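You operate a simulated robot arm through the tools that you are given. There is no shell and no other tool.

You run a simulated robot arm. Do the job below in one go: nothing can be reset, and whatever is moved stays where it is left.

JOB
Count 25 parts into the open tub and clip its lid on.
Fine: yellow lever shut, cup back at LOAD; leave the other tub.

Only the result counts: the job must be done as asked and must still hold three seconds after the hand-in. Knocking over, shifting, dropping, spilling or breaking anything else fails it. A push-on lid holds only when it is set on centred and level and pressed home; a screw cap is set on level and turned clockwise until tight.

ROBOT AND FRAMES
A 6-joint arm with a two-finger parallel gripper, fixed in place. Base frame: the origin is at the foot of the arm, x ahead of it, y to its left, z up. Units: m, degrees, N and s.
With the tool pointing down near the work surface it reaches from about 0.26 to 0.68 m from the base axis. Its first joint turns from -66.0 to 66.0 degrees. Payload 2.9 kg.
Tool frame: the origin (TCP) lies between the finger pads and is the grasp point; the fingertips stand 0.03 m ahead of it; z points along the fingers, y is the line along which they close. Largest opening 0.11 m; finger width 0.02, thickness 0.01; the body of the gripper, 0.048 by 0.112 m, starts 0.055 m behind the TCP.
Orientation is that of the tool frame in the base frame, as [roll, pitch, yaw] about the fixed x, y, z axes, in that order (R = Rz(yaw) Ry(pitch) Rx(roll)). With the fingers straight down and closing along the base's y, the tool's x points along the base's -x, its y along +y and its z along -z.

CONTROLS
- The arm moves only by the tool arm_command. Its argument "targets" is a list of rows, each a list of 3 entries, a list of its own where there are three numbers: the turn, a rotation vector about the tool's x, y, z in units of 45 degrees (1.0 is 45 degrees), then the shift along the tool's x, y, z in units of 250 mm (1.0 is 250 mm), then the closure in counts, from 0 (fully open) to 255 (shut). In form: [[[ax, ay, az], [tx, ty, tz], gripper], ...]. A call has 1 to 20 rows; each row is the pose to reach, as a shift and turn from the pose commanded when the call began, along the tool's axes at that moment. A call with a number of a shift or a turn outside -1 to 1 is refused whole. Rows are played at 5 a second. More than 0.05 m and 8.6 degrees between two rows, or a gripper value outside its range, and nothing of the call is played. Where a pose cannot be reached the arm comes as near as it can. A force on the tool above 50 N (or 10 N above the force at the start of the call, whichever is more), or a blocked arm, ends the call early, and 0.2 s more pass. Each finger travels about 0.108 m/s and halts on what it meets, pressing with about 40 N; the grip force reading is that of the motor and also rises with nothing between the fingers. The clock runs only during rows and for 0.2 s after the last one: add rows that repeat a pose to give the fingers time. It gives the time, the measured TCP pose, the force on the tool (base axes), the opening and the grip force at its end, in the units of the frame above (readings bear some noise), with the torque about the TCP (base axes, N m) and any sound that the robot's microphone picked up, and new pictures: "views" is both (left out), scene, wrist or none.
- Cameras (640 x 400 px; columns grow to the right, rows downward): "scene" is fixed at [0.0496, 0.4134, 1.3956]; the picture's right is [-0.94, -0.33, 0.00], its down [-0.15, 0.44, -0.89] and it looks along [0.29, -0.84, -0.46] (base axes); focal length 361 px, centre (320, 200). "wrist" rides on the gripper at [0.072, 0.017, -0.103] in the tool frame; the picture's right is [-0.23, 0.97, 0.00], its down [-0.76, -0.18, -0.62] and it looks along [-0.61, -0.14, 0.78] (tool axes); focal length 222 px, centre (320, 200). There is no depth. A picture from a camera that has moved, and an enlarged one, comes with that camera's place and axes in the base frame and with its lens.
- close_up(camera, box): a new picture of the part [left, top, right, bottom] of that camera's present view, enlarged. The clock stands still meanwhile.
- close_job(): hands the job in; it is judged then, once.

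Nothing tells you positions but the pictures and the camera data. Unless the task says otherwise, let go and move clear before handing in.

The tools are called after "Emit:" as a command line: name --argument value ..., lists and objects as JSON in quotes. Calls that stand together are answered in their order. arm_command: Moves the arm, as the interface text tells. Its arguments: {"type":"object","properties":{"targets":{"type":"array"},"views":{"type":"string","enum":["both","scene","wrist","none"]}},"required":["targets"]} The other tools are called the same way: close_up (camera, box) takes an enlarged picture of a part of a camera's view; close_job () hands the job in.

At the start:

```text
t: 0.0
position: [0.4557, -0.1054, 1.2303]
tool_rot: [-179.9, -0.1, -180.0]
force: [-0.2, -0.4, 0.2]
torque: [0.01, -0.03, 0.0]
opening: 0.1102
grasp_force: 0.1
```

scene: 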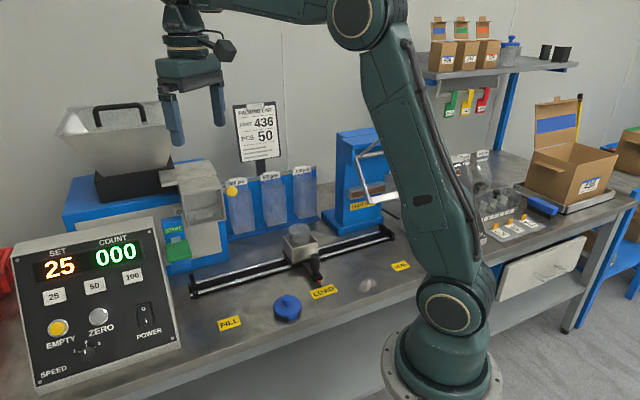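
wrist: 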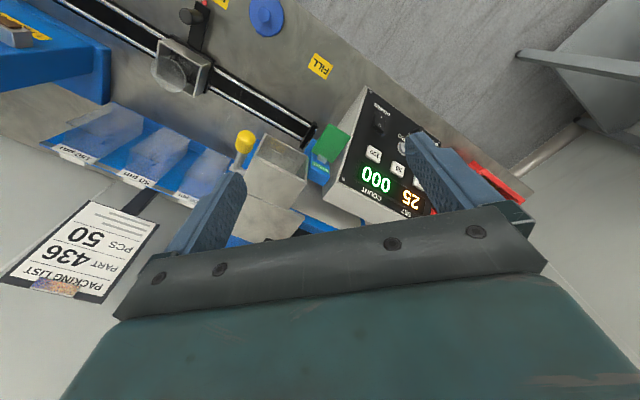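

I see a bench with a counting machine (SET 25, COUNT 000), a slide rail with a cup, a press, a blue lid and bins. I'll look closer at each area before moving.

Emit:
close_up --camera "scene" --box '[0, 200, 200, 400]'

Emit:
close_up --camera "scene" --box '[140, 140, 300, 260]'

Emit:
close_up --camera "scene" --box '[180, 220, 420, 340]'

Emit:
close_up --camera "scene" --box '[440, 140, 640, 260]'

Emit:
close_up --camera "scene" --box '[320, 110, 480, 240]'

Emit:
close_up --camera "scene" --box '[410, 0, 600, 130]'

Emit:
close_up --camera "wrist" --box '[100, 0, 440, 210]'

```text
2.00 times, centred on (100, 300) of scene
camera zoom: at [0.0496, 0.4134, 1.3956], right [-0.94, -0.33, 0.0], down [-0.15, 0.44, -0.89], along [0.29, -0.84, -0.46], focal length 722 px, centre (760, 0)
```

zoom: 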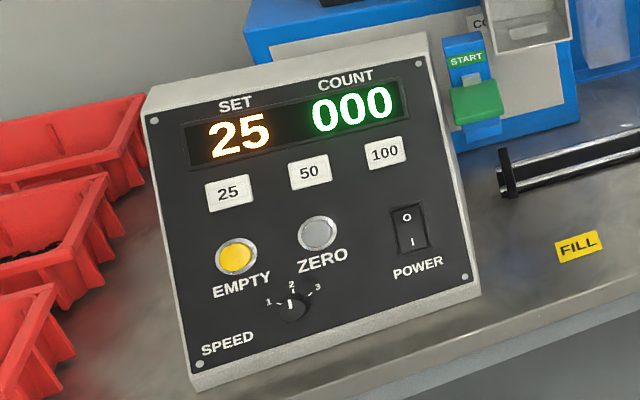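

```text
3.33 times, centred on (220, 200) of scene
camera zoom: at [0.0496, 0.4134, 1.3956], right [-0.94, -0.33, 0.0], down [-0.15, 0.44, -0.89], along [0.29, -0.84, -0.46], focal length 1203 px, centre (653, 200)
```

zoom: 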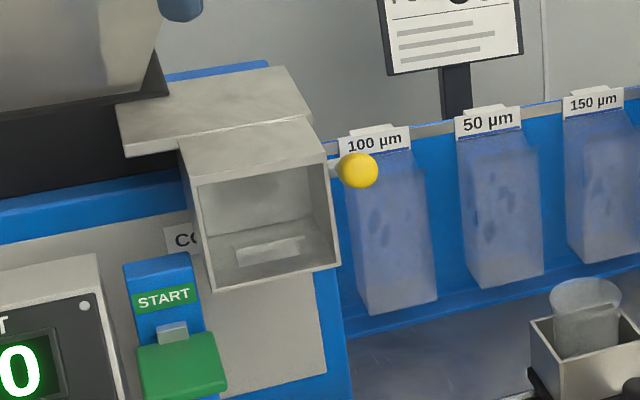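

```text
2.67 times, centred on (300, 280) of scene
camera zoom: at [0.0496, 0.4134, 1.3956], right [-0.94, -0.33, 0.0], down [-0.15, 0.44, -0.89], along [0.29, -0.84, -0.46], focal length 963 px, centre (373, -13)
```

zoom: 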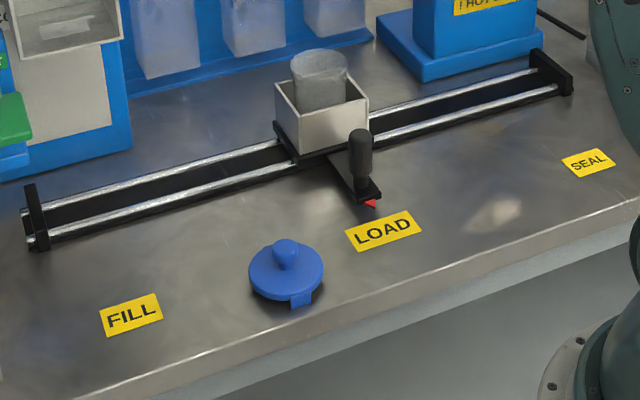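

```text
3.20 times, centred on (540, 200) of scene
camera zoom: at [0.0496, 0.4134, 1.3956], right [-0.94, -0.33, 0.0], down [-0.15, 0.44, -0.89], along [0.29, -0.84, -0.46], focal length 1155 px, centre (-384, 200)
```

zoom: 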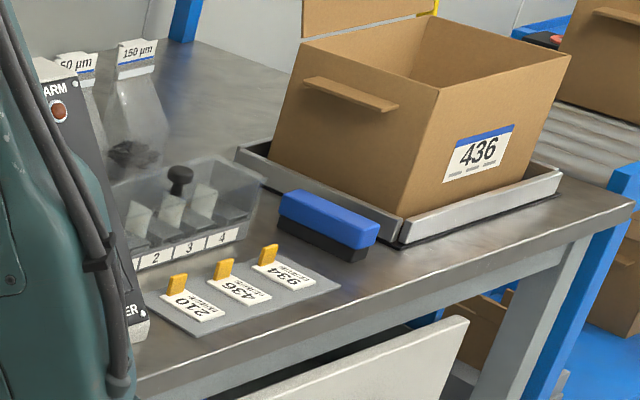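

```text
3.08 times, centred on (400, 175) of scene
camera zoom: at [0.0496, 0.4134, 1.3956], right [-0.94, -0.33, 0.0], down [-0.15, 0.44, -0.89], along [0.29, -0.84, -0.46], focal length 1111 px, centre (74, 277)
```

zoom: 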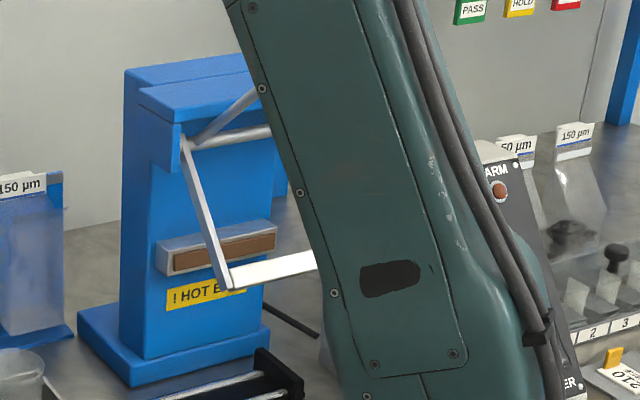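

```text
3.08 times, centred on (505, 65) of scene
camera zoom: at [0.0496, 0.4134, 1.3956], right [-0.94, -0.33, 0.0], down [-0.15, 0.44, -0.89], along [0.29, -0.84, -0.46], focal length 1111 px, centre (-249, 615)
```

zoom: 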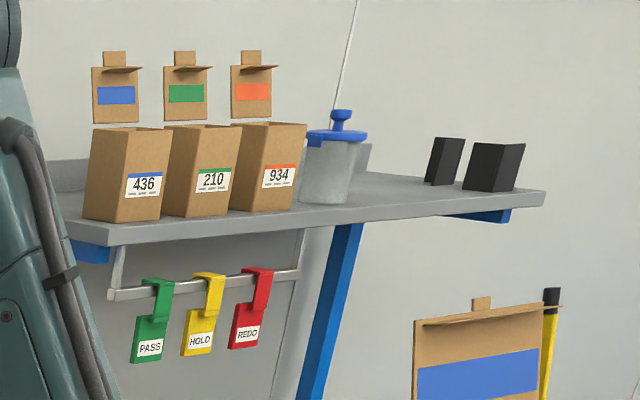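

```text
1.88 times, centred on (270, 105) of wrist
camera zoom: at [0.3835, -0.0892, 1.3341], right [0.23, 0.97, 0.0], down [0.76, -0.18, 0.62], along [0.61, -0.14, -0.78], focal length 418 px, centre (414, 379)
```

zoom: 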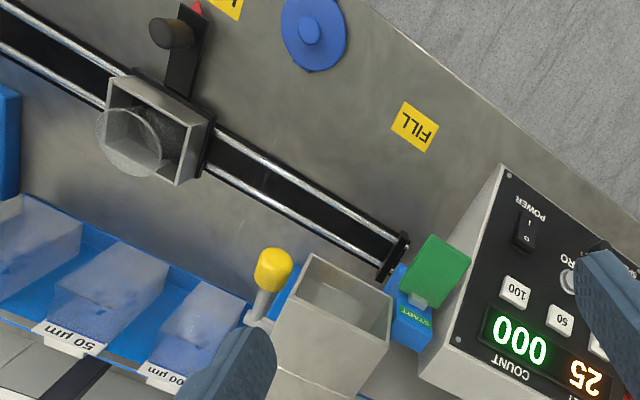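

The workbench is rotated about 45° relative to the base. The carriage holding a clear tub is at LOAD and the counter spout is at FILL. I'll take more enlarged views of the details.

Emit:
close_up --camera "wrist" --box '[220, 110, 370, 230]'

Emit:
close_up --camera "wrist" --box '[130, 0, 290, 110]'

Emit:
close_up --camera "scene" --box '[160, 160, 250, 220]'

Emit:
close_up --camera "scene" --box '[260, 210, 350, 300]'

Emit:
close_up --camera "scene" --box '[250, 270, 330, 330]'

Emit:
close_up --camera "scene" --box '[150, 200, 220, 290]'

Emit:
close_up --camera "scene" --box '[50, 90, 210, 210]'

```text
3.33 times, centred on (295, 170) of wrist
camera zoom: at [0.3835, -0.0892, 1.3341], right [0.23, 0.97, 0.0], down [0.76, -0.18, 0.62], along [0.61, -0.14, -0.78], focal length 740 px, centre (403, 300)
```

zoom: 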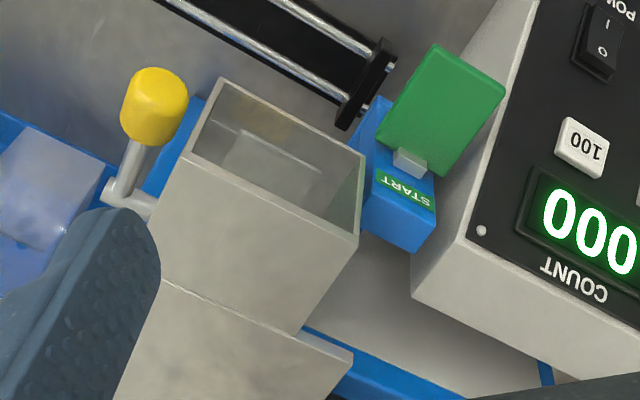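

```text
3.64 times, centred on (210, 55) of wrist
camera zoom: at [0.3835, -0.0892, 1.3341], right [0.23, 0.97, 0.0], down [0.76, -0.18, 0.62], along [0.61, -0.14, -0.78], focal length 808 px, centre (720, 727)
```

zoom: 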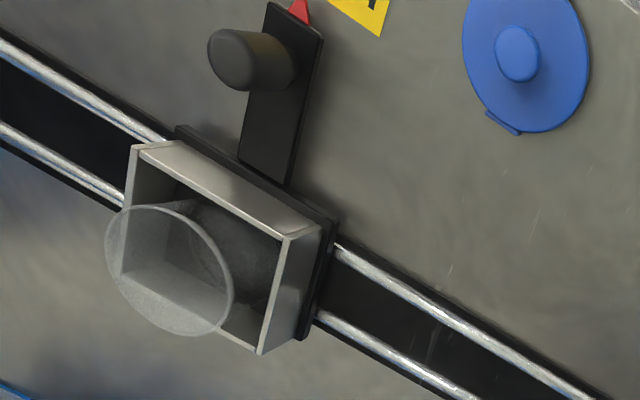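

```text
6.67 times, centred on (205, 190) of scene
camera zoom: at [0.0496, 0.4134, 1.3956], right [-0.94, -0.33, 0.0], down [-0.15, 0.44, -0.89], along [0.29, -0.84, -0.46], focal length 2407 px, centre (1087, 267)
```

zoom: 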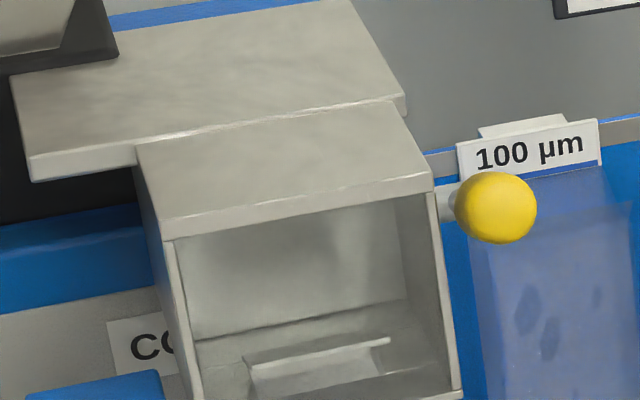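

```text
4.44 times, centred on (305, 255) of scene
camera zoom: at [0.0496, 0.4134, 1.3956], right [-0.94, -0.33, 0.0], down [-0.15, 0.44, -0.89], along [0.29, -0.84, -0.46], focal length 1604 px, centre (387, -44)
```

zoom: 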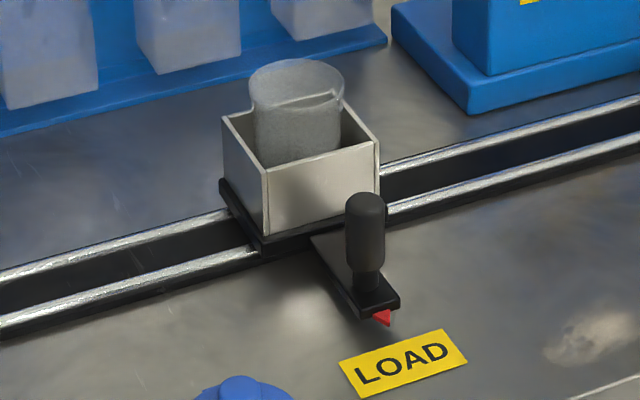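

```text
6.67 times, centred on (290, 300) of scene
camera zoom: at [0.0496, 0.4134, 1.3956], right [-0.94, -0.33, 0.0], down [-0.15, 0.44, -0.89], along [0.29, -0.84, -0.46], focal length 2407 px, centre (520, -467)
```

zoom: 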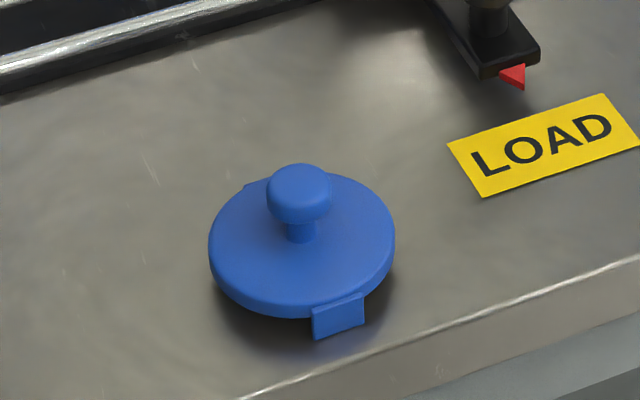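

```text
4.44 times, centred on (185, 245) of scene
camera zoom: at [0.0496, 0.4134, 1.3956], right [-0.94, -0.33, 0.0], down [-0.15, 0.44, -0.89], along [0.29, -0.84, -0.46], focal length 1604 px, centre (920, 0)
```

zoom: 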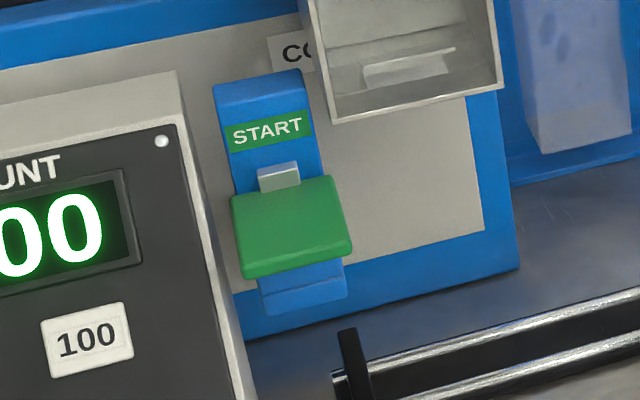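

```text
3.33 times, centred on (130, 150) of scene
camera zoom: at [0.0496, 0.4134, 1.3956], right [-0.94, -0.33, 0.0], down [-0.15, 0.44, -0.89], along [0.29, -0.84, -0.46], focal length 1203 px, centre (953, 367)
```

zoom: 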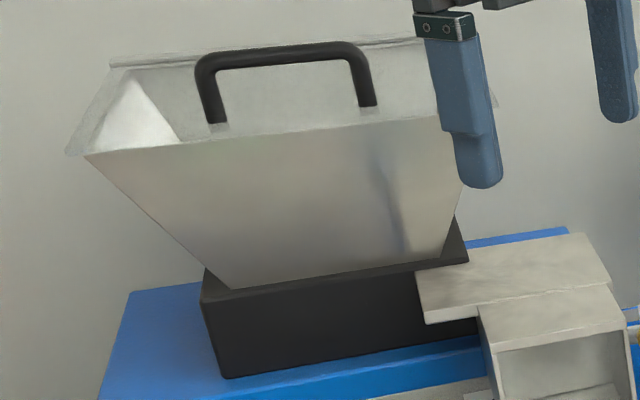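

The tub rim is near (0.391, -0.390, 0.852), the handle near (0.319, -0.326, 0.80) and the lid near (0.349, -0.193, 0.745). The chute is above FILL, with the yellow lever on its right side and the green START paddle on its left. Next I turn the tool 45° to line up with the bench, for a better look.

Emit:
arm_command --targets '[[[0, 0, 0.15], [0, 0, 0], 0], [[0, 0, 0.3], [0, 0, 0], 0], [[0, 0, 0.45], [0, 0, 0], 0], [[0, 0, 0.6], [0, 0, 0], 0], [[0, 0, 0.75], [0, 0, 0], 0], [[0, 0, 0.9], [0, 0, 0], 0], [[0, 0, 1.0], [0, 0, 0], 0], [[0, 0, 1.0], [0, 0, 0], 0]]' --views "both"

```text
t: 1.8
position: [0.455, -0.1057, 1.2309]
tool_rot: [-179.9, 0.0, 134.9]
force: [0.7, 0.5, 0.1]
torque: [0.0, 0.0, -0.03]
opening: 0.1101
grasp_force: 0.2
camera wrist: at [0.4166, -0.0431, 1.3341], right [0.85, 0.53, 0.0], down [0.41, -0.66, 0.62], along [0.33, -0.53, -0.78], focal length 222 px, centre (320, 200)
```

scene: 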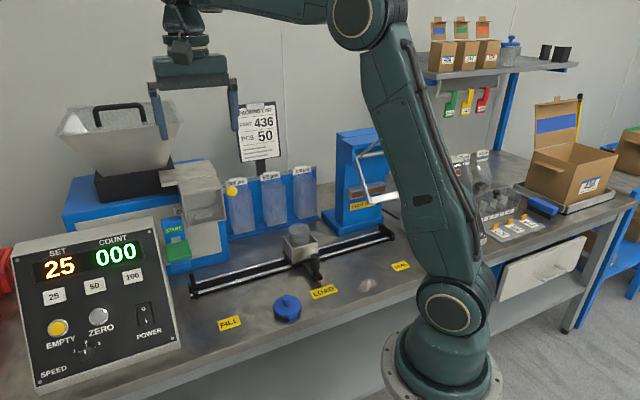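
wrist: 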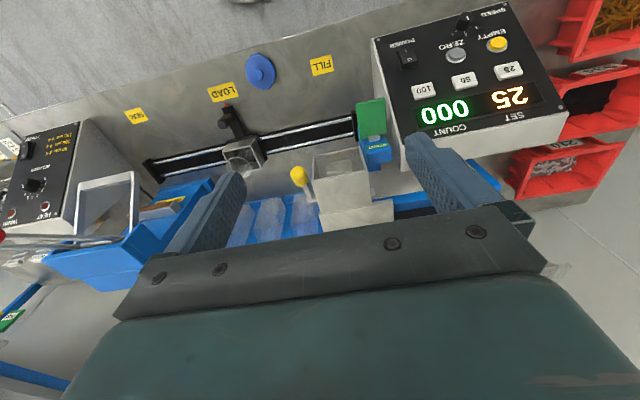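

The tool is now aligned with the bench. I'll zoom on the wrist view: chute and lever, START paddle, control panel, carriage and lid.

Emit:
close_up --camera "wrist" --box '[270, 90, 400, 220]'

Emit:
close_up --camera "wrist" --box '[370, 0, 560, 150]'

Emit:
close_up --camera "wrist" --box '[190, 40, 310, 180]'

Emit:
close_up --camera "wrist" --box '[0, 100, 220, 290]'

```text
3.08 times, centred on (335, 155) of wrist
camera zoom: at [0.4166, -0.0431, 1.3341], right [0.85, 0.53, 0.0], down [0.41, -0.66, 0.62], along [0.33, -0.53, -0.78], focal length 684 px, centre (274, 338)
```

zoom: 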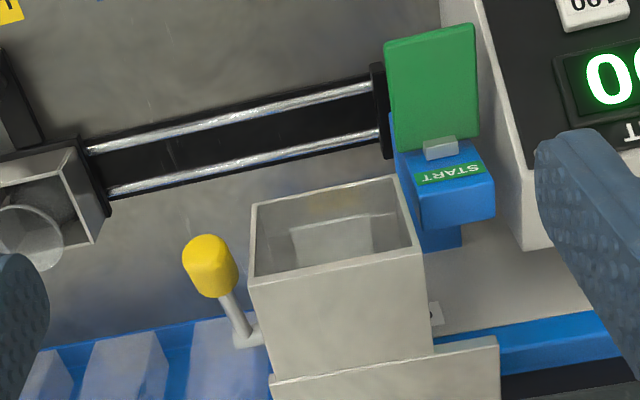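

```text
2.67 times, centred on (465, 75) of wrist
camera zoom: at [0.4166, -0.0431, 1.3341], right [0.85, 0.53, 0.0], down [0.41, -0.66, 0.62], along [0.33, -0.53, -0.78], focal length 592 px, centre (-67, 533)
```

zoom: 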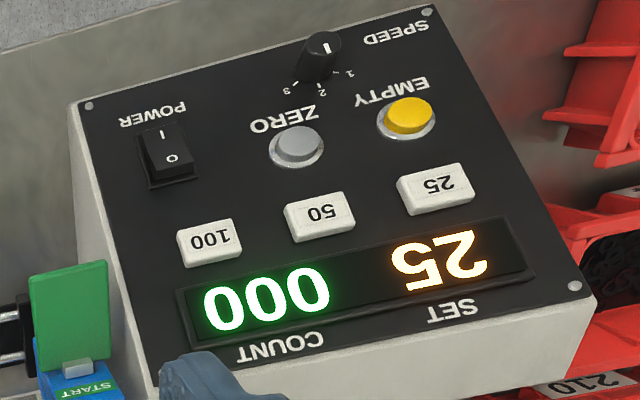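

```text
2.86 times, centred on (250, 110) of wrist
camera zoom: at [0.4166, -0.0431, 1.3341], right [0.85, 0.53, 0.0], down [0.41, -0.66, 0.62], along [0.33, -0.53, -0.78], focal length 635 px, centre (520, 457)
```

zoom: 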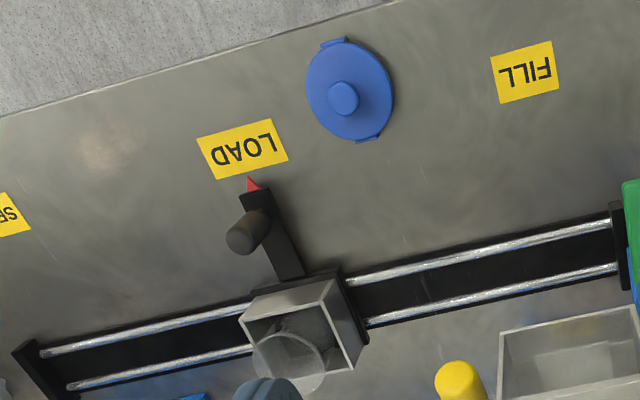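

```text
2.11 times, centred on (110, 195) of wrist
camera zoom: at [0.4166, -0.0431, 1.3341], right [0.85, 0.53, 0.0], down [0.41, -0.66, 0.62], along [0.33, -0.53, -0.78], focal length 468 px, centre (762, 210)
```

zoom: 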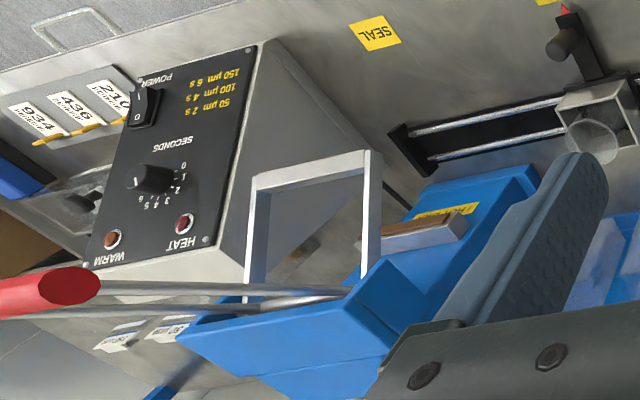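

The START paddle looks like a horizontal plate at z≈0.92, meant to be pressed down. The yellow lever pivots near (0.544, -0.279, 1.00) and its knob is at (0.489, -0.224, 1.03). I'll lower the tool a little to look into the chute and at the lever.

Emit:
arm_command --targets '[[[0, 0, 0], [0, 0, 0.1], 0], [[0, 0, 0], [0, 0, 0.2], 0], [[0, 0, 0], [0, 0, 0.3], 0], [[0, 0, 0], [0, 0, 0.4], 0], [[0, 0, 0], [0, 0, 0.48], 0], [[0, 0, 0], [0, 0, 0.48], 0]]' --views "wrist"

Emit:
close_up --camera "wrist" --box '[210, 110, 430, 240]'

```text
t: 3.2
position: [0.4548, -0.105, 1.1095]
tool_rot: [-179.9, 0.1, 135.1]
force: [0.7, 0.4, 0.9]
torque: [-0.01, -0.01, -0.01]
opening: 0.1101
grasp_force: 0.0
camera wrist: at [0.4176, -0.043, 1.2132], right [0.85, 0.53, 0.0], down [0.41, -0.66, 0.62], along [0.33, -0.53, -0.78], focal length 222 px, centre (320, 200)
```

wrist: 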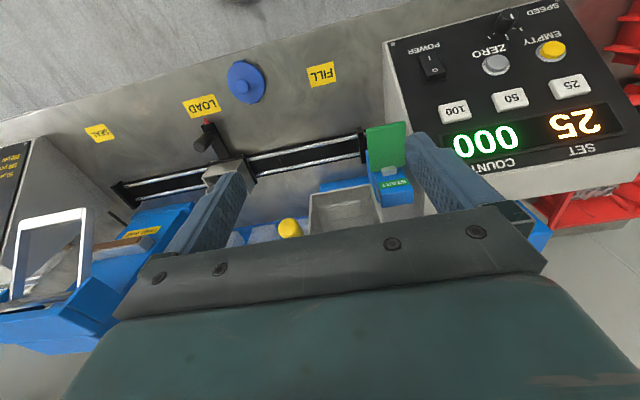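

```text
2.91 times, centred on (320, 175) of wrist
camera zoom: at [0.4176, -0.043, 1.2132], right [0.85, 0.53, 0.0], down [0.41, -0.66, 0.62], along [0.33, -0.53, -0.78], focal length 646 px, centre (320, 273)
```

zoom: 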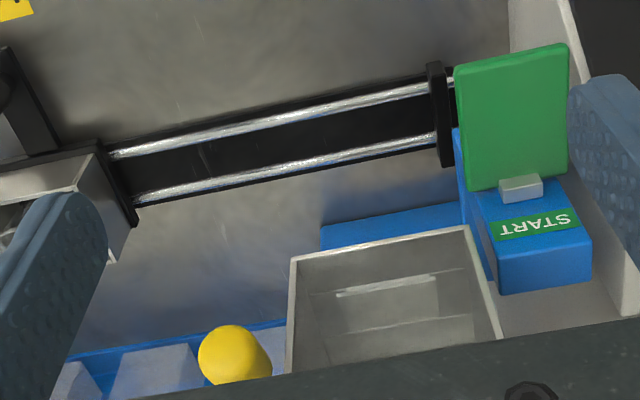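

Emit:
close_up --camera "scene" --box '[175, 170, 235, 230]'

Emit:
close_up --camera "wrist" --box '[270, 170, 400, 240]'

```text
6.67 times, centred on (205, 200) of scene
camera zoom: at [0.0496, 0.4134, 1.3956], right [-0.94, -0.33, 0.0], down [-0.15, 0.44, -0.89], along [0.29, -0.84, -0.46], focal length 2407 px, centre (1087, 200)
```

zoom: 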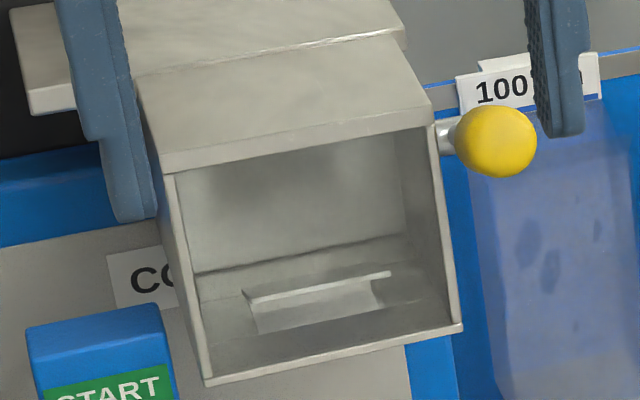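

```text
4.92 times, centred on (335, 205) of wrist
camera zoom: at [0.4176, -0.043, 1.2132], right [0.85, 0.53, 0.0], down [0.41, -0.66, 0.62], along [0.33, -0.53, -0.78], focal length 1094 px, centre (246, 175)
```

zoom: 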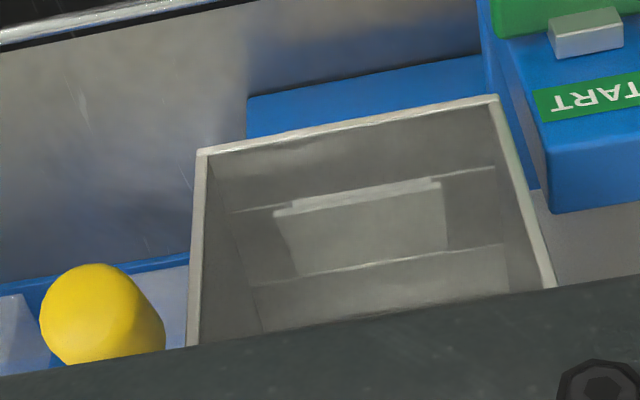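

The chute interior is empty and the display still reads 000. The plan is to slide the carriage to FILL first, then press START. I'm moving above and in front of the carriage handle with the tool tilted back 30°, which keeps the wrist clear of the machine.

Emit:
arm_command --targets '[[[0, -0.067, 0], [0, -0.099, 0.078], 30], [[0, -0.133, 0], [0, -0.198, 0.156], 60], [[0, -0.2, 0], [0, -0.297, 0.234], 90], [[0, -0.267, 0], [0, -0.396, 0.312], 110], [[0, -0.333, 0], [0, -0.495, 0.39], 110], [[0, -0.4, 0], [0, -0.594, 0.468], 110], [[0, -0.467, 0], [0, -0.693, 0.546], 110], [[0, -0.533, 0], [0, -0.792, 0.624], 110], [[0, -0.6, 0], [0, -0.891, 0.702], 110], [[0, -0.667, 0], [0, -0.99, 0.782], 110], [[0, -0.667, 0], [0, -0.99, 0.782], 110]]' --views "both"

```text
t: 5.6
position: [0.28, -0.2814, 0.9152]
tool_rot: [-179.9, 30.0, 135.1]
force: [0.2, -1.0, -0.1]
torque: [-0.03, 0.0, -0.03]
opening: 0.0626
grasp_force: 0.1
camera wrist: at [0.2117, -0.1891, 0.9681], right [0.83, 0.55, 0.11], down [0.12, -0.37, 0.92], along [0.55, -0.75, -0.37], focal length 222 px, centre (320, 200)
```

scene: 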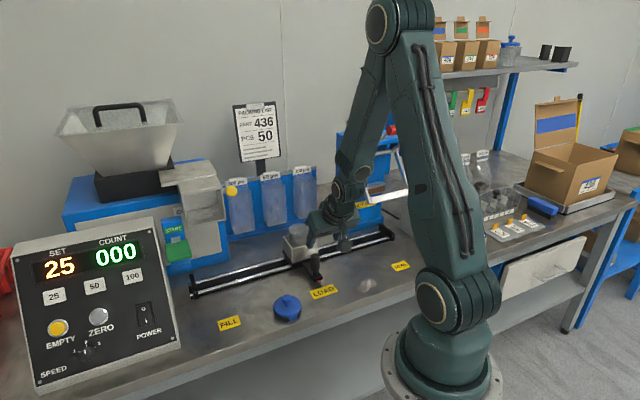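
wrist: 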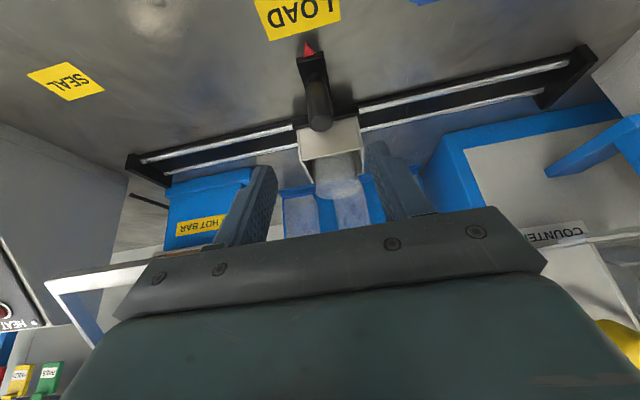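

Emit:
close_up --camera "wrist" --box '[240, 0, 400, 100]'

Emit:
close_up --camera "wrist" --box '[260, 60, 400, 220]'

```text
4.00 times, centred on (320, 50) of wrist
camera zoom: at [0.2117, -0.1891, 0.9681], right [0.83, 0.55, 0.11], down [0.12, -0.37, 0.92], along [0.55, -0.75, -0.37], focal length 888 px, centre (320, 800)
```

zoom: 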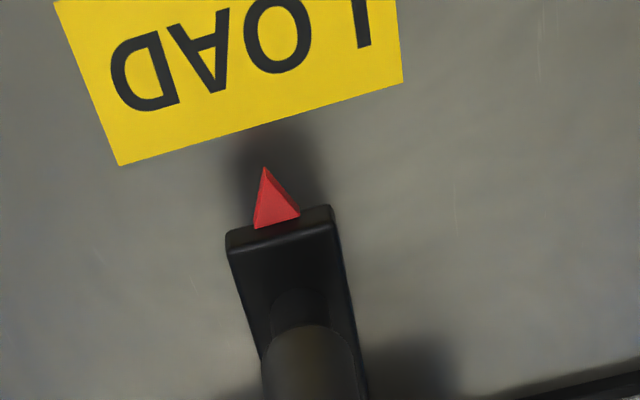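

```text
2.50 times, centred on (330, 140) of wrist
camera zoom: at [0.2117, -0.1891, 0.9681], right [0.83, 0.55, 0.11], down [0.12, -0.37, 0.92], along [0.55, -0.75, -0.37], focal length 555 px, centre (295, 350)
```

zoom: 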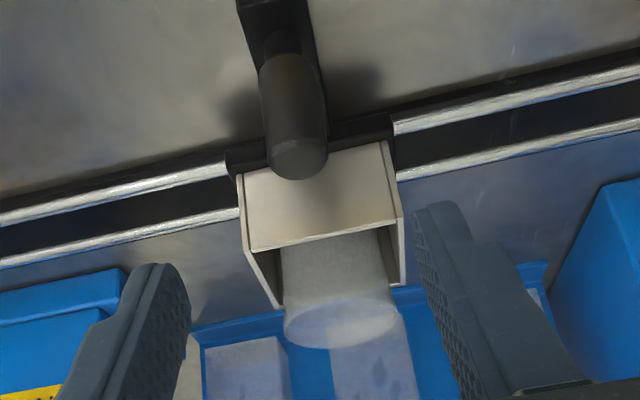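

The handle stands upright at bench position e1≈0, e2≈0.456, with its top at z≈0.825, so the tool is well lined up. I'll move down along the tool axis to straddle it.

Emit:
arm_command --targets '[[[0, 0, 0], [0.004, 0.004, 0.09], 110], [[0, 0, 0], [0.008, 0.004, 0.18], 110], [[0, 0, 0], [0.012, 0.004, 0.27], 110], [[0, 0, 0], [0.016, 0.004, 0.36], 110], [[0, 0, 0], [0.018, 0.004, 0.44], 110], [[0, 0, 0], [0.02, 0.004, 0.507], 110], [[0, 0, 0], [0.02, 0.004, 0.507], 110]]' --views "both"

Emit:
close_up --camera "scene" --box '[250, 180, 410, 300]'

```text
t: 7.2
position: [0.3231, -0.3215, 0.803]
tool_rot: [-179.8, 30.2, 135.0]
force: [-0.7, 0.2, 0.1]
torque: [0.02, 0.01, -0.01]
opening: 0.0626
grasp_force: 0.0
camera wrist: at [0.2551, -0.2307, 0.8561], right [0.83, 0.55, 0.11], down [0.12, -0.37, 0.92], along [0.55, -0.75, -0.37], focal length 222 px, centre (320, 200)
```

scene: 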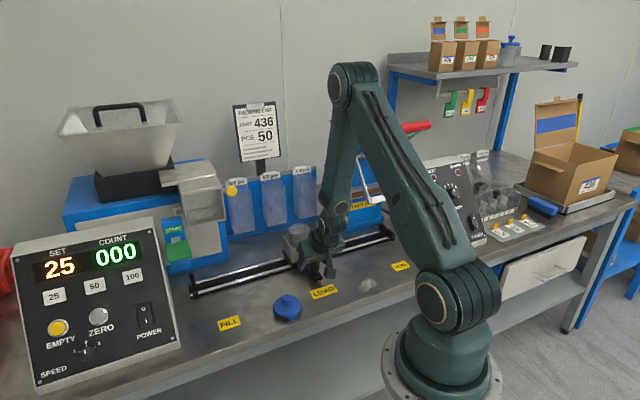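
wrist: 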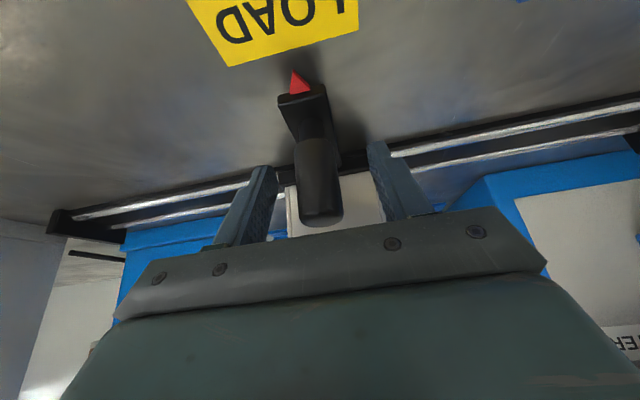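

```text
3.33 times, centred on (330, 240) of scene
camera zoom: at [0.0496, 0.4134, 1.3956], right [-0.94, -0.33, 0.0], down [-0.15, 0.44, -0.89], along [0.29, -0.84, -0.46], focal length 1203 px, centre (287, 67)
```

zoom: 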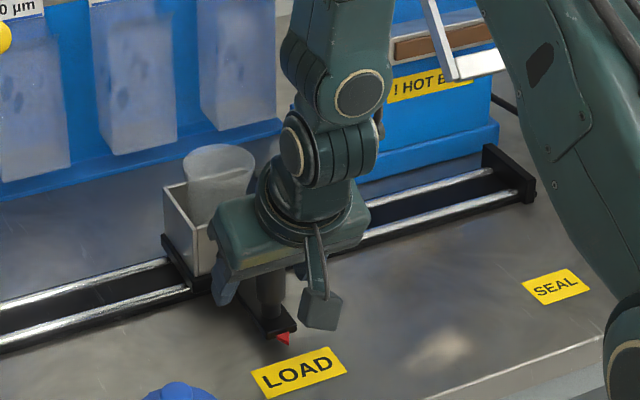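

The handle is centred between the fingers, so I'll close on it.

Emit:
arm_command --targets '[[[0, 0, 0], [0, 0, 0], 150], [[0, 0, 0], [0, 0, 0], 190], [[0, 0, 0], [0, 0, 0], 230], [[0, 0, 0], [0, 0, 0], 230]]' --views "wrist"

```text
t: 8.2
position: [0.3234, -0.3219, 0.8025]
tool_rot: [-179.9, 30.0, 135.0]
force: [0.3, -0.7, -2.1]
torque: [-0.12, -0.08, 0.04]
opening: 0.0238
grasp_force: 45.3
camera wrist: at [0.2549, -0.2307, 0.8563], right [0.83, 0.55, 0.11], down [0.12, -0.37, 0.92], along [0.55, -0.75, -0.37], focal length 222 px, centre (320, 200)
```

wrist: 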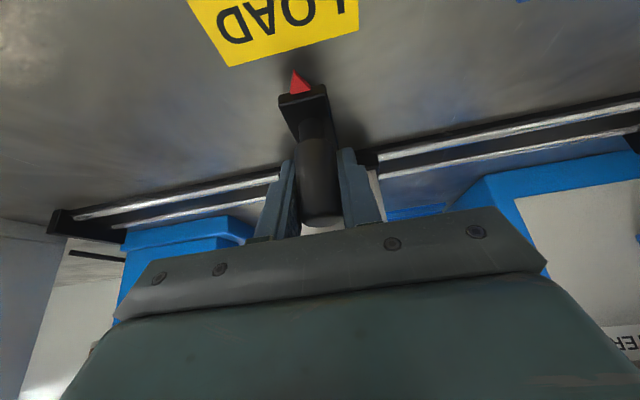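

Gripped at 23.8 mm. I'll slide the carriage slowly toward FILL, starting with the first stretch to check forces.

Emit:
arm_command --targets '[[[0, 0, 0], [0, 0.02, 0], 230], [[0, 0, 0], [0, 0.05, 0], 230], [[0, 0, 0], [0, 0.09, 0], 230], [[0, 0, 0], [0, 0.13, 0], 230], [[0, 0, 0], [0, 0.17, 0], 230], [[0, 0, 0], [0, 0.21, 0], 230], [[0, 0, 0], [0, 0.24, 0], 230], [[0, 0, 0], [0, 0.26, 0], 230]]' --views "both"

```text
t: 10.0
position: [0.3688, -0.2764, 0.8034]
tool_rot: [-179.9, 30.1, 135.0]
force: [7.2, -7.8, -12.8]
torque: [0.28, 0.22, -0.01]
opening: 0.0235
grasp_force: 45.2
camera wrist: at [0.3012, -0.1843, 0.8564], right [0.83, 0.55, 0.11], down [0.12, -0.37, 0.92], along [0.55, -0.75, -0.37], focal length 222 px, centre (320, 200)
```

scene: 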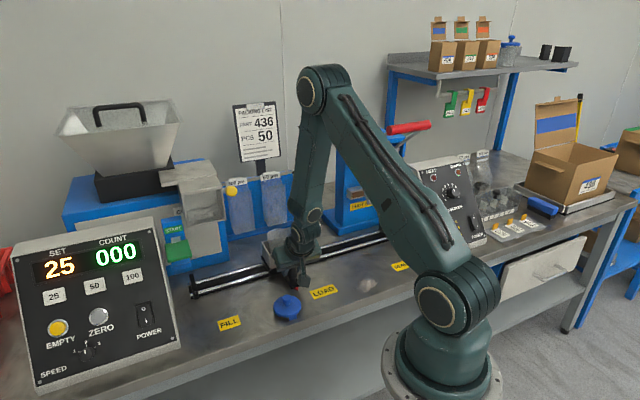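
wrist: 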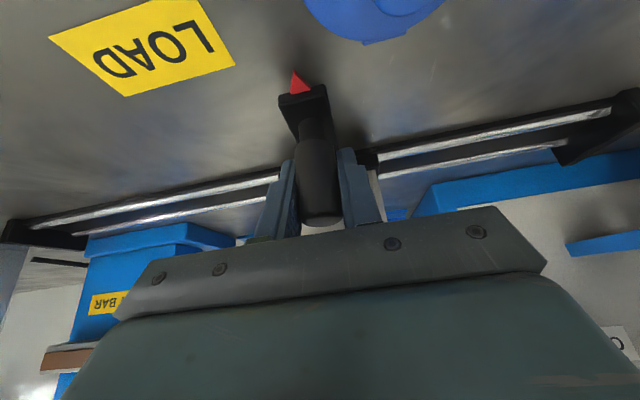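

The carriage moves, but some sideways and vertical load builds up. I'll loosen the grip slightly so the fingers just cage the handle, then keep pushing.

Emit:
arm_command --targets '[[[0, 0, 0], [0, 0, 0], 192], [[0, 0, 0], [0, 0, 0], 192], [[0, 0, 0], [0, 0.02, 0], 192], [[0, 0, 0], [0, 0.05, 0], 192], [[0, 0, 0], [0, 0.09, 0], 192], [[0, 0, 0], [0, 0.13, 0], 192], [[0, 0, 0], [0, 0.17, 0], 192], [[0, 0, 0], [0, 0.21, 0], 192], [[0, 0, 0], [0, 0.25, 0], 192], [[0, 0, 0], [0, 0.29, 0], 192], [[0, 0, 0], [0, 0.33, 0], 192], [[0, 0, 0], [0, 0.36, 0], 192], [[0, 0, 0], [0, 0.38, 0], 192]]' --views "both"

```text
t: 12.8
position: [0.4349, -0.2093, 0.8027]
tool_rot: [-180.0, 30.1, 135.0]
force: [-0.5, -0.3, -0.5]
torque: [0.0, -0.02, 0.02]
opening: 0.0274
grasp_force: 0.5
camera wrist: at [0.3678, -0.1166, 0.8561], right [0.83, 0.55, 0.11], down [0.12, -0.37, 0.92], along [0.55, -0.75, -0.37], focal length 222 px, centre (320, 200)
```

scene: 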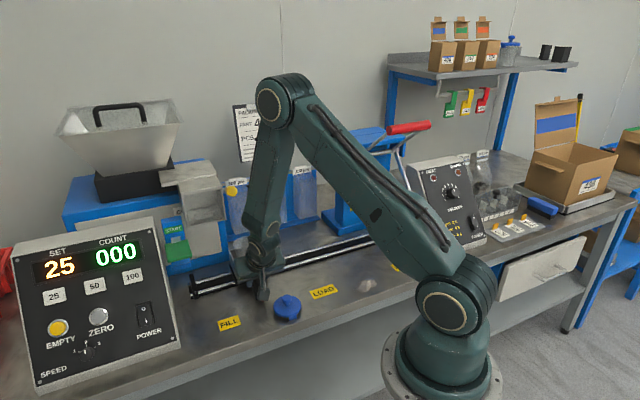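
wrist: 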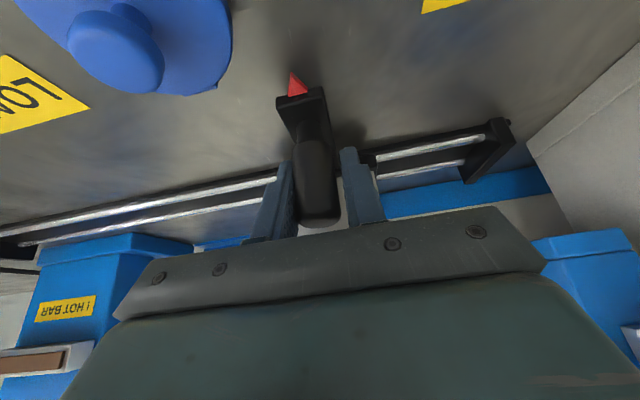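

Force is near zero and the lid was passed with clearance. I'll continue the last ~9 cm to FILL.

Emit:
arm_command --targets '[[[0, 0, 0], [0, 0.02, 0], 192], [[0, 0, 0], [0, 0.05, 0], 192], [[0, 0, 0], [0, 0.09, 0], 192], [[0, 0, 0], [0, 0.13, 0], 192], [[0, 0, 0], [0, 0.17, 0], 192], [[0, 0, 0], [0, 0.21, 0], 192], [[0, 0, 0], [0, 0.25, 0], 192], [[0, 0, 0], [0, 0.29, 0], 192], [[0, 0, 0], [0, 0.32, 0], 192], [[0, 0, 0], [0, 0.345, 0], 192], [[0, 0, 0], [0, 0.36, 0], 192]]' --views "both"

Emit:
close_up --camera "wrist" --box '[200, 0, 520, 220]'

Emit:
close_up --camera "scene" --box '[160, 160, 320, 340]'

```text
t: 15.2
position: [0.498, -0.1455, 0.8033]
tool_rot: [-179.9, 30.1, 135.1]
force: [0.3, -0.6, 0.1]
torque: [-0.03, 0.0, -0.01]
opening: 0.027
grasp_force: 0.0
camera wrist: at [0.4313, -0.0536, 0.8565], right [0.83, 0.55, 0.11], down [0.12, -0.37, 0.92], along [0.55, -0.75, -0.37], focal length 222 px, centre (320, 200)
```

scene: 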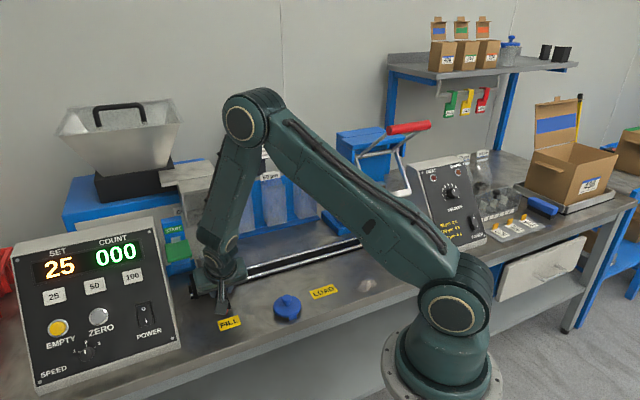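
wrist: 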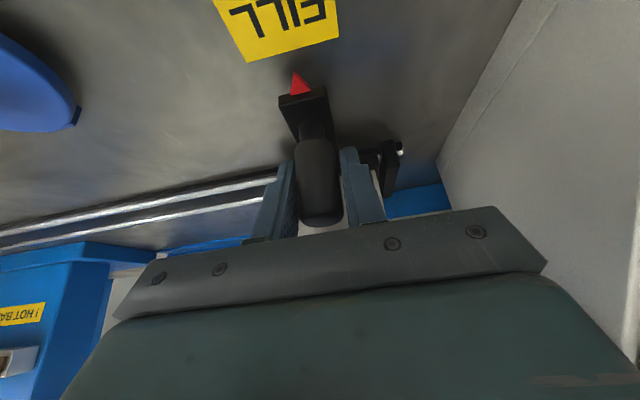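

```text
1.82 times, centred on (360, 110) of wrist
camera zoom: at [0.4313, -0.0536, 0.8565], right [0.83, 0.55, 0.11], down [0.12, -0.37, 0.92], along [0.55, -0.75, -0.37], focal length 404 px, centre (247, 364)
```

zoom: 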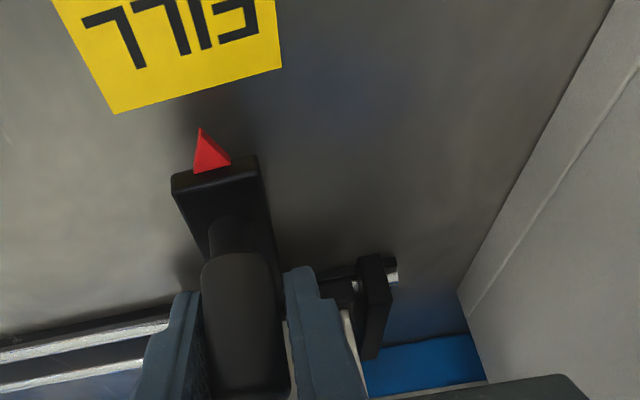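

```text
2.22 times, centred on (240, 250) of scene
camera zoom: at [0.0496, 0.4134, 1.3956], right [-0.94, -0.33, 0.0], down [-0.15, 0.44, -0.89], along [0.29, -0.84, -0.46], focal length 802 px, centre (498, 89)
```

zoom: 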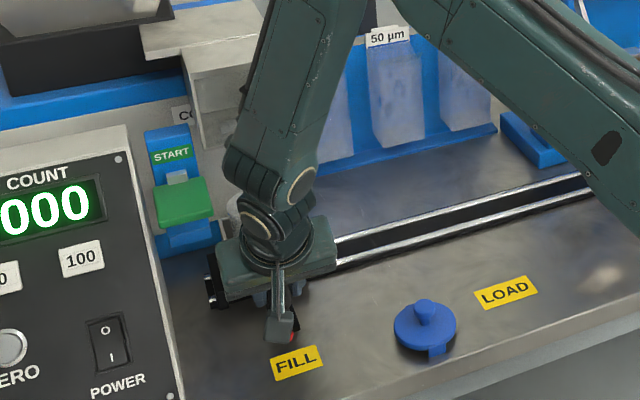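

The pointer is at FILL, within about 2 mm. I'll close on the handle to centre it, nudge the last 2 mm, and then release.

Emit:
arm_command --targets '[[[0, 0, 0], [0, 0, 0], 230], [[0, 0, 0], [0, 0, 0], 230], [[0, 0, 0], [0, 0.004, 0], 230], [[0, 0, 0], [0, 0.007, 0], 230], [[0, 0, 0], [0, 0.007, 0], 230]]' --views "wrist"

Emit:
close_up --camera "wrist" --box '[200, 0, 420, 130]'

```text
t: 16.4
position: [0.4994, -0.1452, 0.8039]
tool_rot: [-179.7, 30.1, 135.1]
force: [-14.6, -7.3, 9.1]
torque: [-0.19, 0.02, -0.08]
opening: 0.0235
grasp_force: 45.3
camera wrist: at [0.4318, -0.0533, 0.8564], right [0.83, 0.55, 0.11], down [0.12, -0.37, 0.92], along [0.55, -0.75, -0.37], focal length 222 px, centre (320, 200)
```

wrist: 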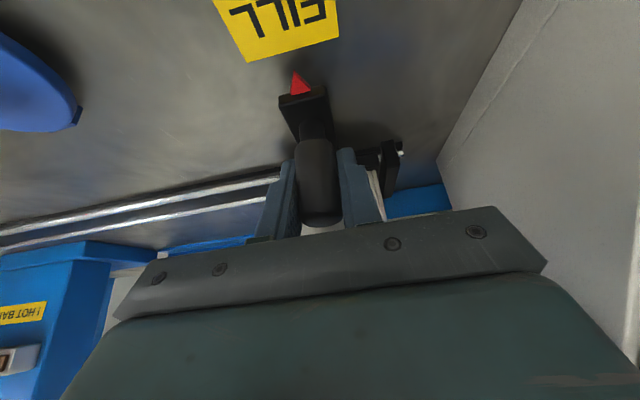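

```text
2.91 times, centred on (310, 65) of wrist
camera zoom: at [0.4318, -0.0533, 0.8564], right [0.83, 0.55, 0.11], down [0.12, -0.37, 0.92], along [0.55, -0.75, -0.37], focal length 646 px, centre (349, 593)
```

zoom: 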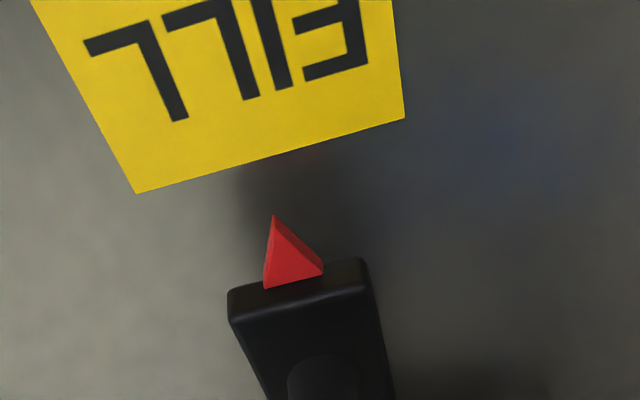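

The carriage is at its end stop, so FILL is reached (e1≈-0.2505). I'll release and back off along the tool axis.

Emit:
arm_command --targets '[[[0, 0, 0], [0, 0.003, 0], 180], [[0, 0, 0], [0, 0, 0], 140], [[0, 0, 0], [0, 0, 0], 120], [[0, 0, 0], [0, 0, 0], 120], [[0, 0, 0], [0, 0, -0.06], 120], [[0, 0, 0], [0, 0, -0.14], 120], [[0, 0, 0], [0, 0, -0.24], 120], [[0, 0, 0], [0, 0, -0.36], 120], [[0, 0, 0], [0, 0, -0.48], 120], [[0, 0, 0], [0, 0, -0.6], 120], [[0, 0, 0], [0, 0, -0.6], 120]]' --views "both"

Emit:
close_up --camera "scene" --box '[150, 150, 310, 320]'

Emit:
close_up --camera "wrist" --box '[210, 40, 440, 240]'

```text
t: 18.8
position: [0.446, -0.0913, 0.9329]
tool_rot: [-180.0, 30.1, 135.1]
force: [0.3, -0.1, 1.4]
torque: [-0.02, 0.02, 0.0]
opening: 0.0583
grasp_force: 0.1
camera wrist: at [0.3792, 0.0013, 0.9859], right [0.83, 0.55, 0.11], down [0.12, -0.37, 0.92], along [0.55, -0.75, -0.37], focal length 222 px, centre (320, 200)
```

scene: 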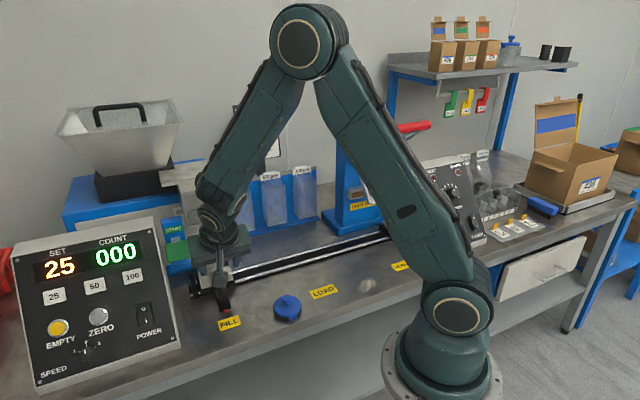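
wrist: 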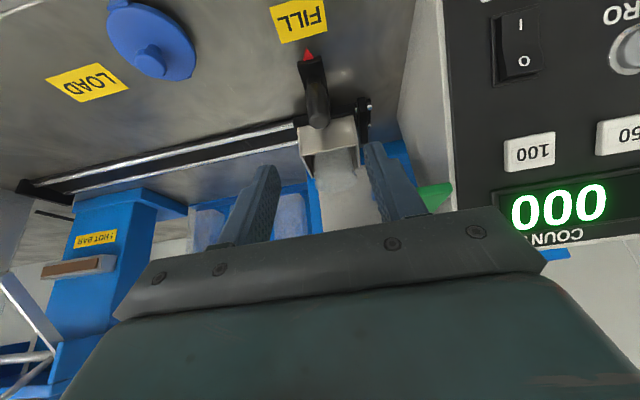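

```text
2.35 times, centred on (230, 235) of scene
camera zoom: at [0.0496, 0.4134, 1.3956], right [-0.94, -0.33, 0.0], down [-0.15, 0.44, -0.89], along [0.29, -0.84, -0.46], focal length 849 px, centre (532, 118)
```

zoom: 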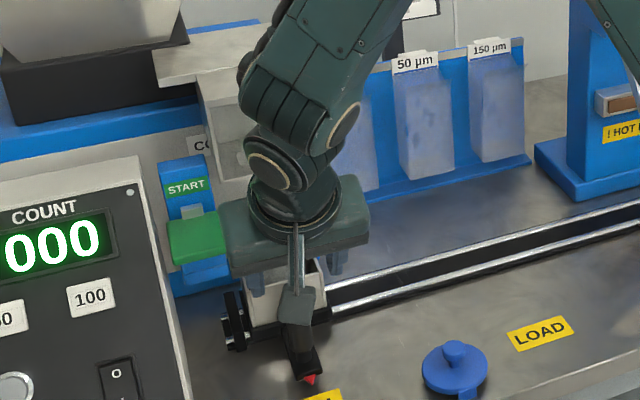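

```text
2.00 times, centred on (325, 140) of wrist
camera zoom: at [0.3792, 0.0013, 0.9859], right [0.83, 0.55, 0.11], down [0.12, -0.37, 0.92], along [0.55, -0.75, -0.37], focal length 444 px, centre (310, 320)
```

zoom: 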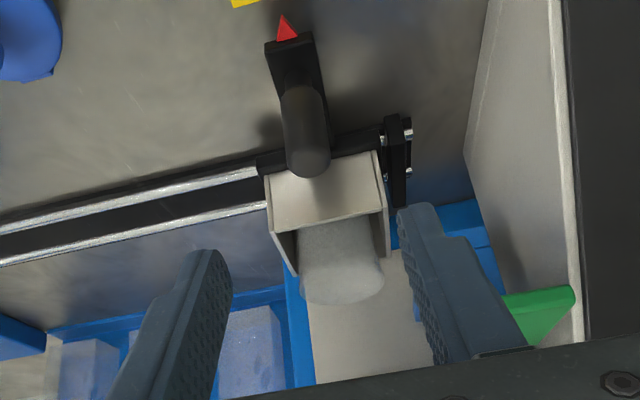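

The tub is under the chute at FILL. Next I close the fingers and move above the green START paddle (top at z≈0.922).

Emit:
arm_command --targets '[[[0, 0, 0], [-0.05, 0.0, -0.09], 160], [[0, 0, 0], [-0.1, 0.0, -0.17], 200], [[0, 0, 0], [-0.15, 0.05, -0.2], 255], [[0, 0, 0], [-0.2, 0.12, -0.2], 255], [[0, 0, 0], [-0.25, 0.2, -0.17], 255], [[0, 0, 0], [-0.3, 0.277, -0.14], 255], [[0, 0, 0], [-0.35, 0.277, -0.11], 255], [[0, 0, 0], [-0.404, 0.277, -0.076], 255], [[0, 0, 0], [-0.404, 0.277, -0.076], 255]]' --views "both"

Emit:
close_up --camera "wrist" --box '[220, 60, 440, 240]'

Emit:
close_up --camera "scene" --box '[130, 140, 270, 280]'

```text
t: 20.8
position: [0.5508, -0.0977, 0.9998]
tool_rot: [-179.9, 30.1, 135.0]
force: [1.0, 0.3, 0.3]
torque: [-0.02, -0.01, 0.0]
opening: 0.0
grasp_force: 38.2
camera wrist: at [0.4838, -0.005, 1.0526], right [0.83, 0.55, 0.11], down [0.12, -0.37, 0.92], along [0.55, -0.75, -0.37], focal length 222 px, centre (320, 200)
```

scene: 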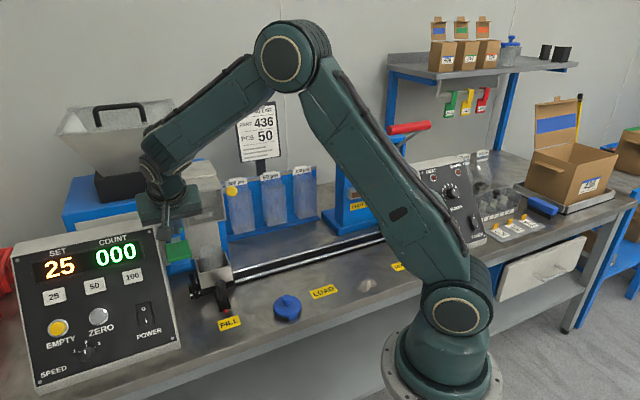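
wrist: 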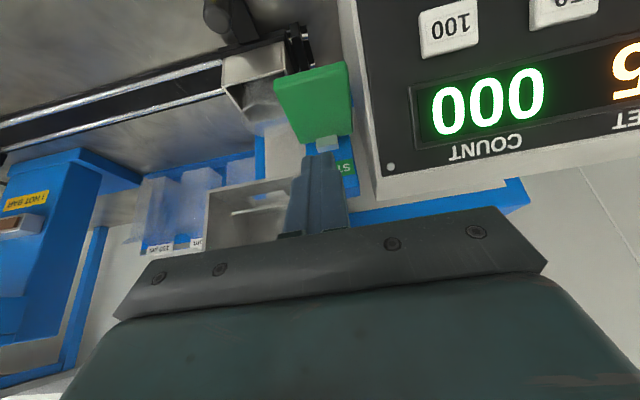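

```text
2.22 times, centred on (330, 150) of wrist
camera zoom: at [0.4838, -0.005, 1.0526], right [0.83, 0.55, 0.11], down [0.12, -0.37, 0.92], along [0.55, -0.75, -0.37], focal length 494 px, centre (298, 311)
```

zoom: 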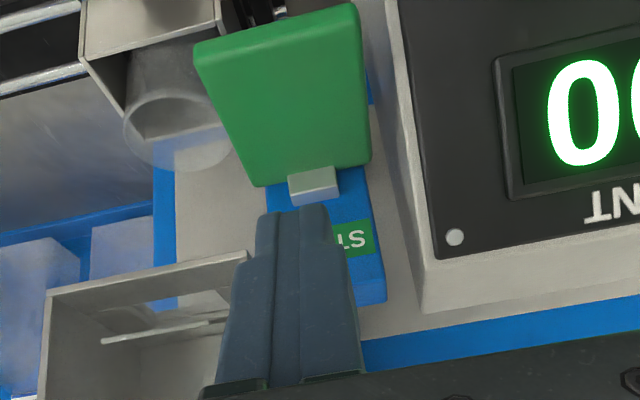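

```text
2.86 times, centred on (200, 210) of scene
camera zoom: at [0.0496, 0.4134, 1.3956], right [-0.94, -0.33, 0.0], down [-0.15, 0.44, -0.89], along [0.29, -0.84, -0.46], focal length 1031 px, centre (663, 171)
```

zoom: 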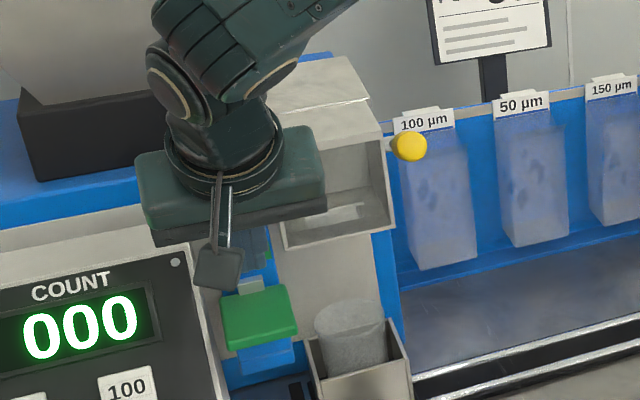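

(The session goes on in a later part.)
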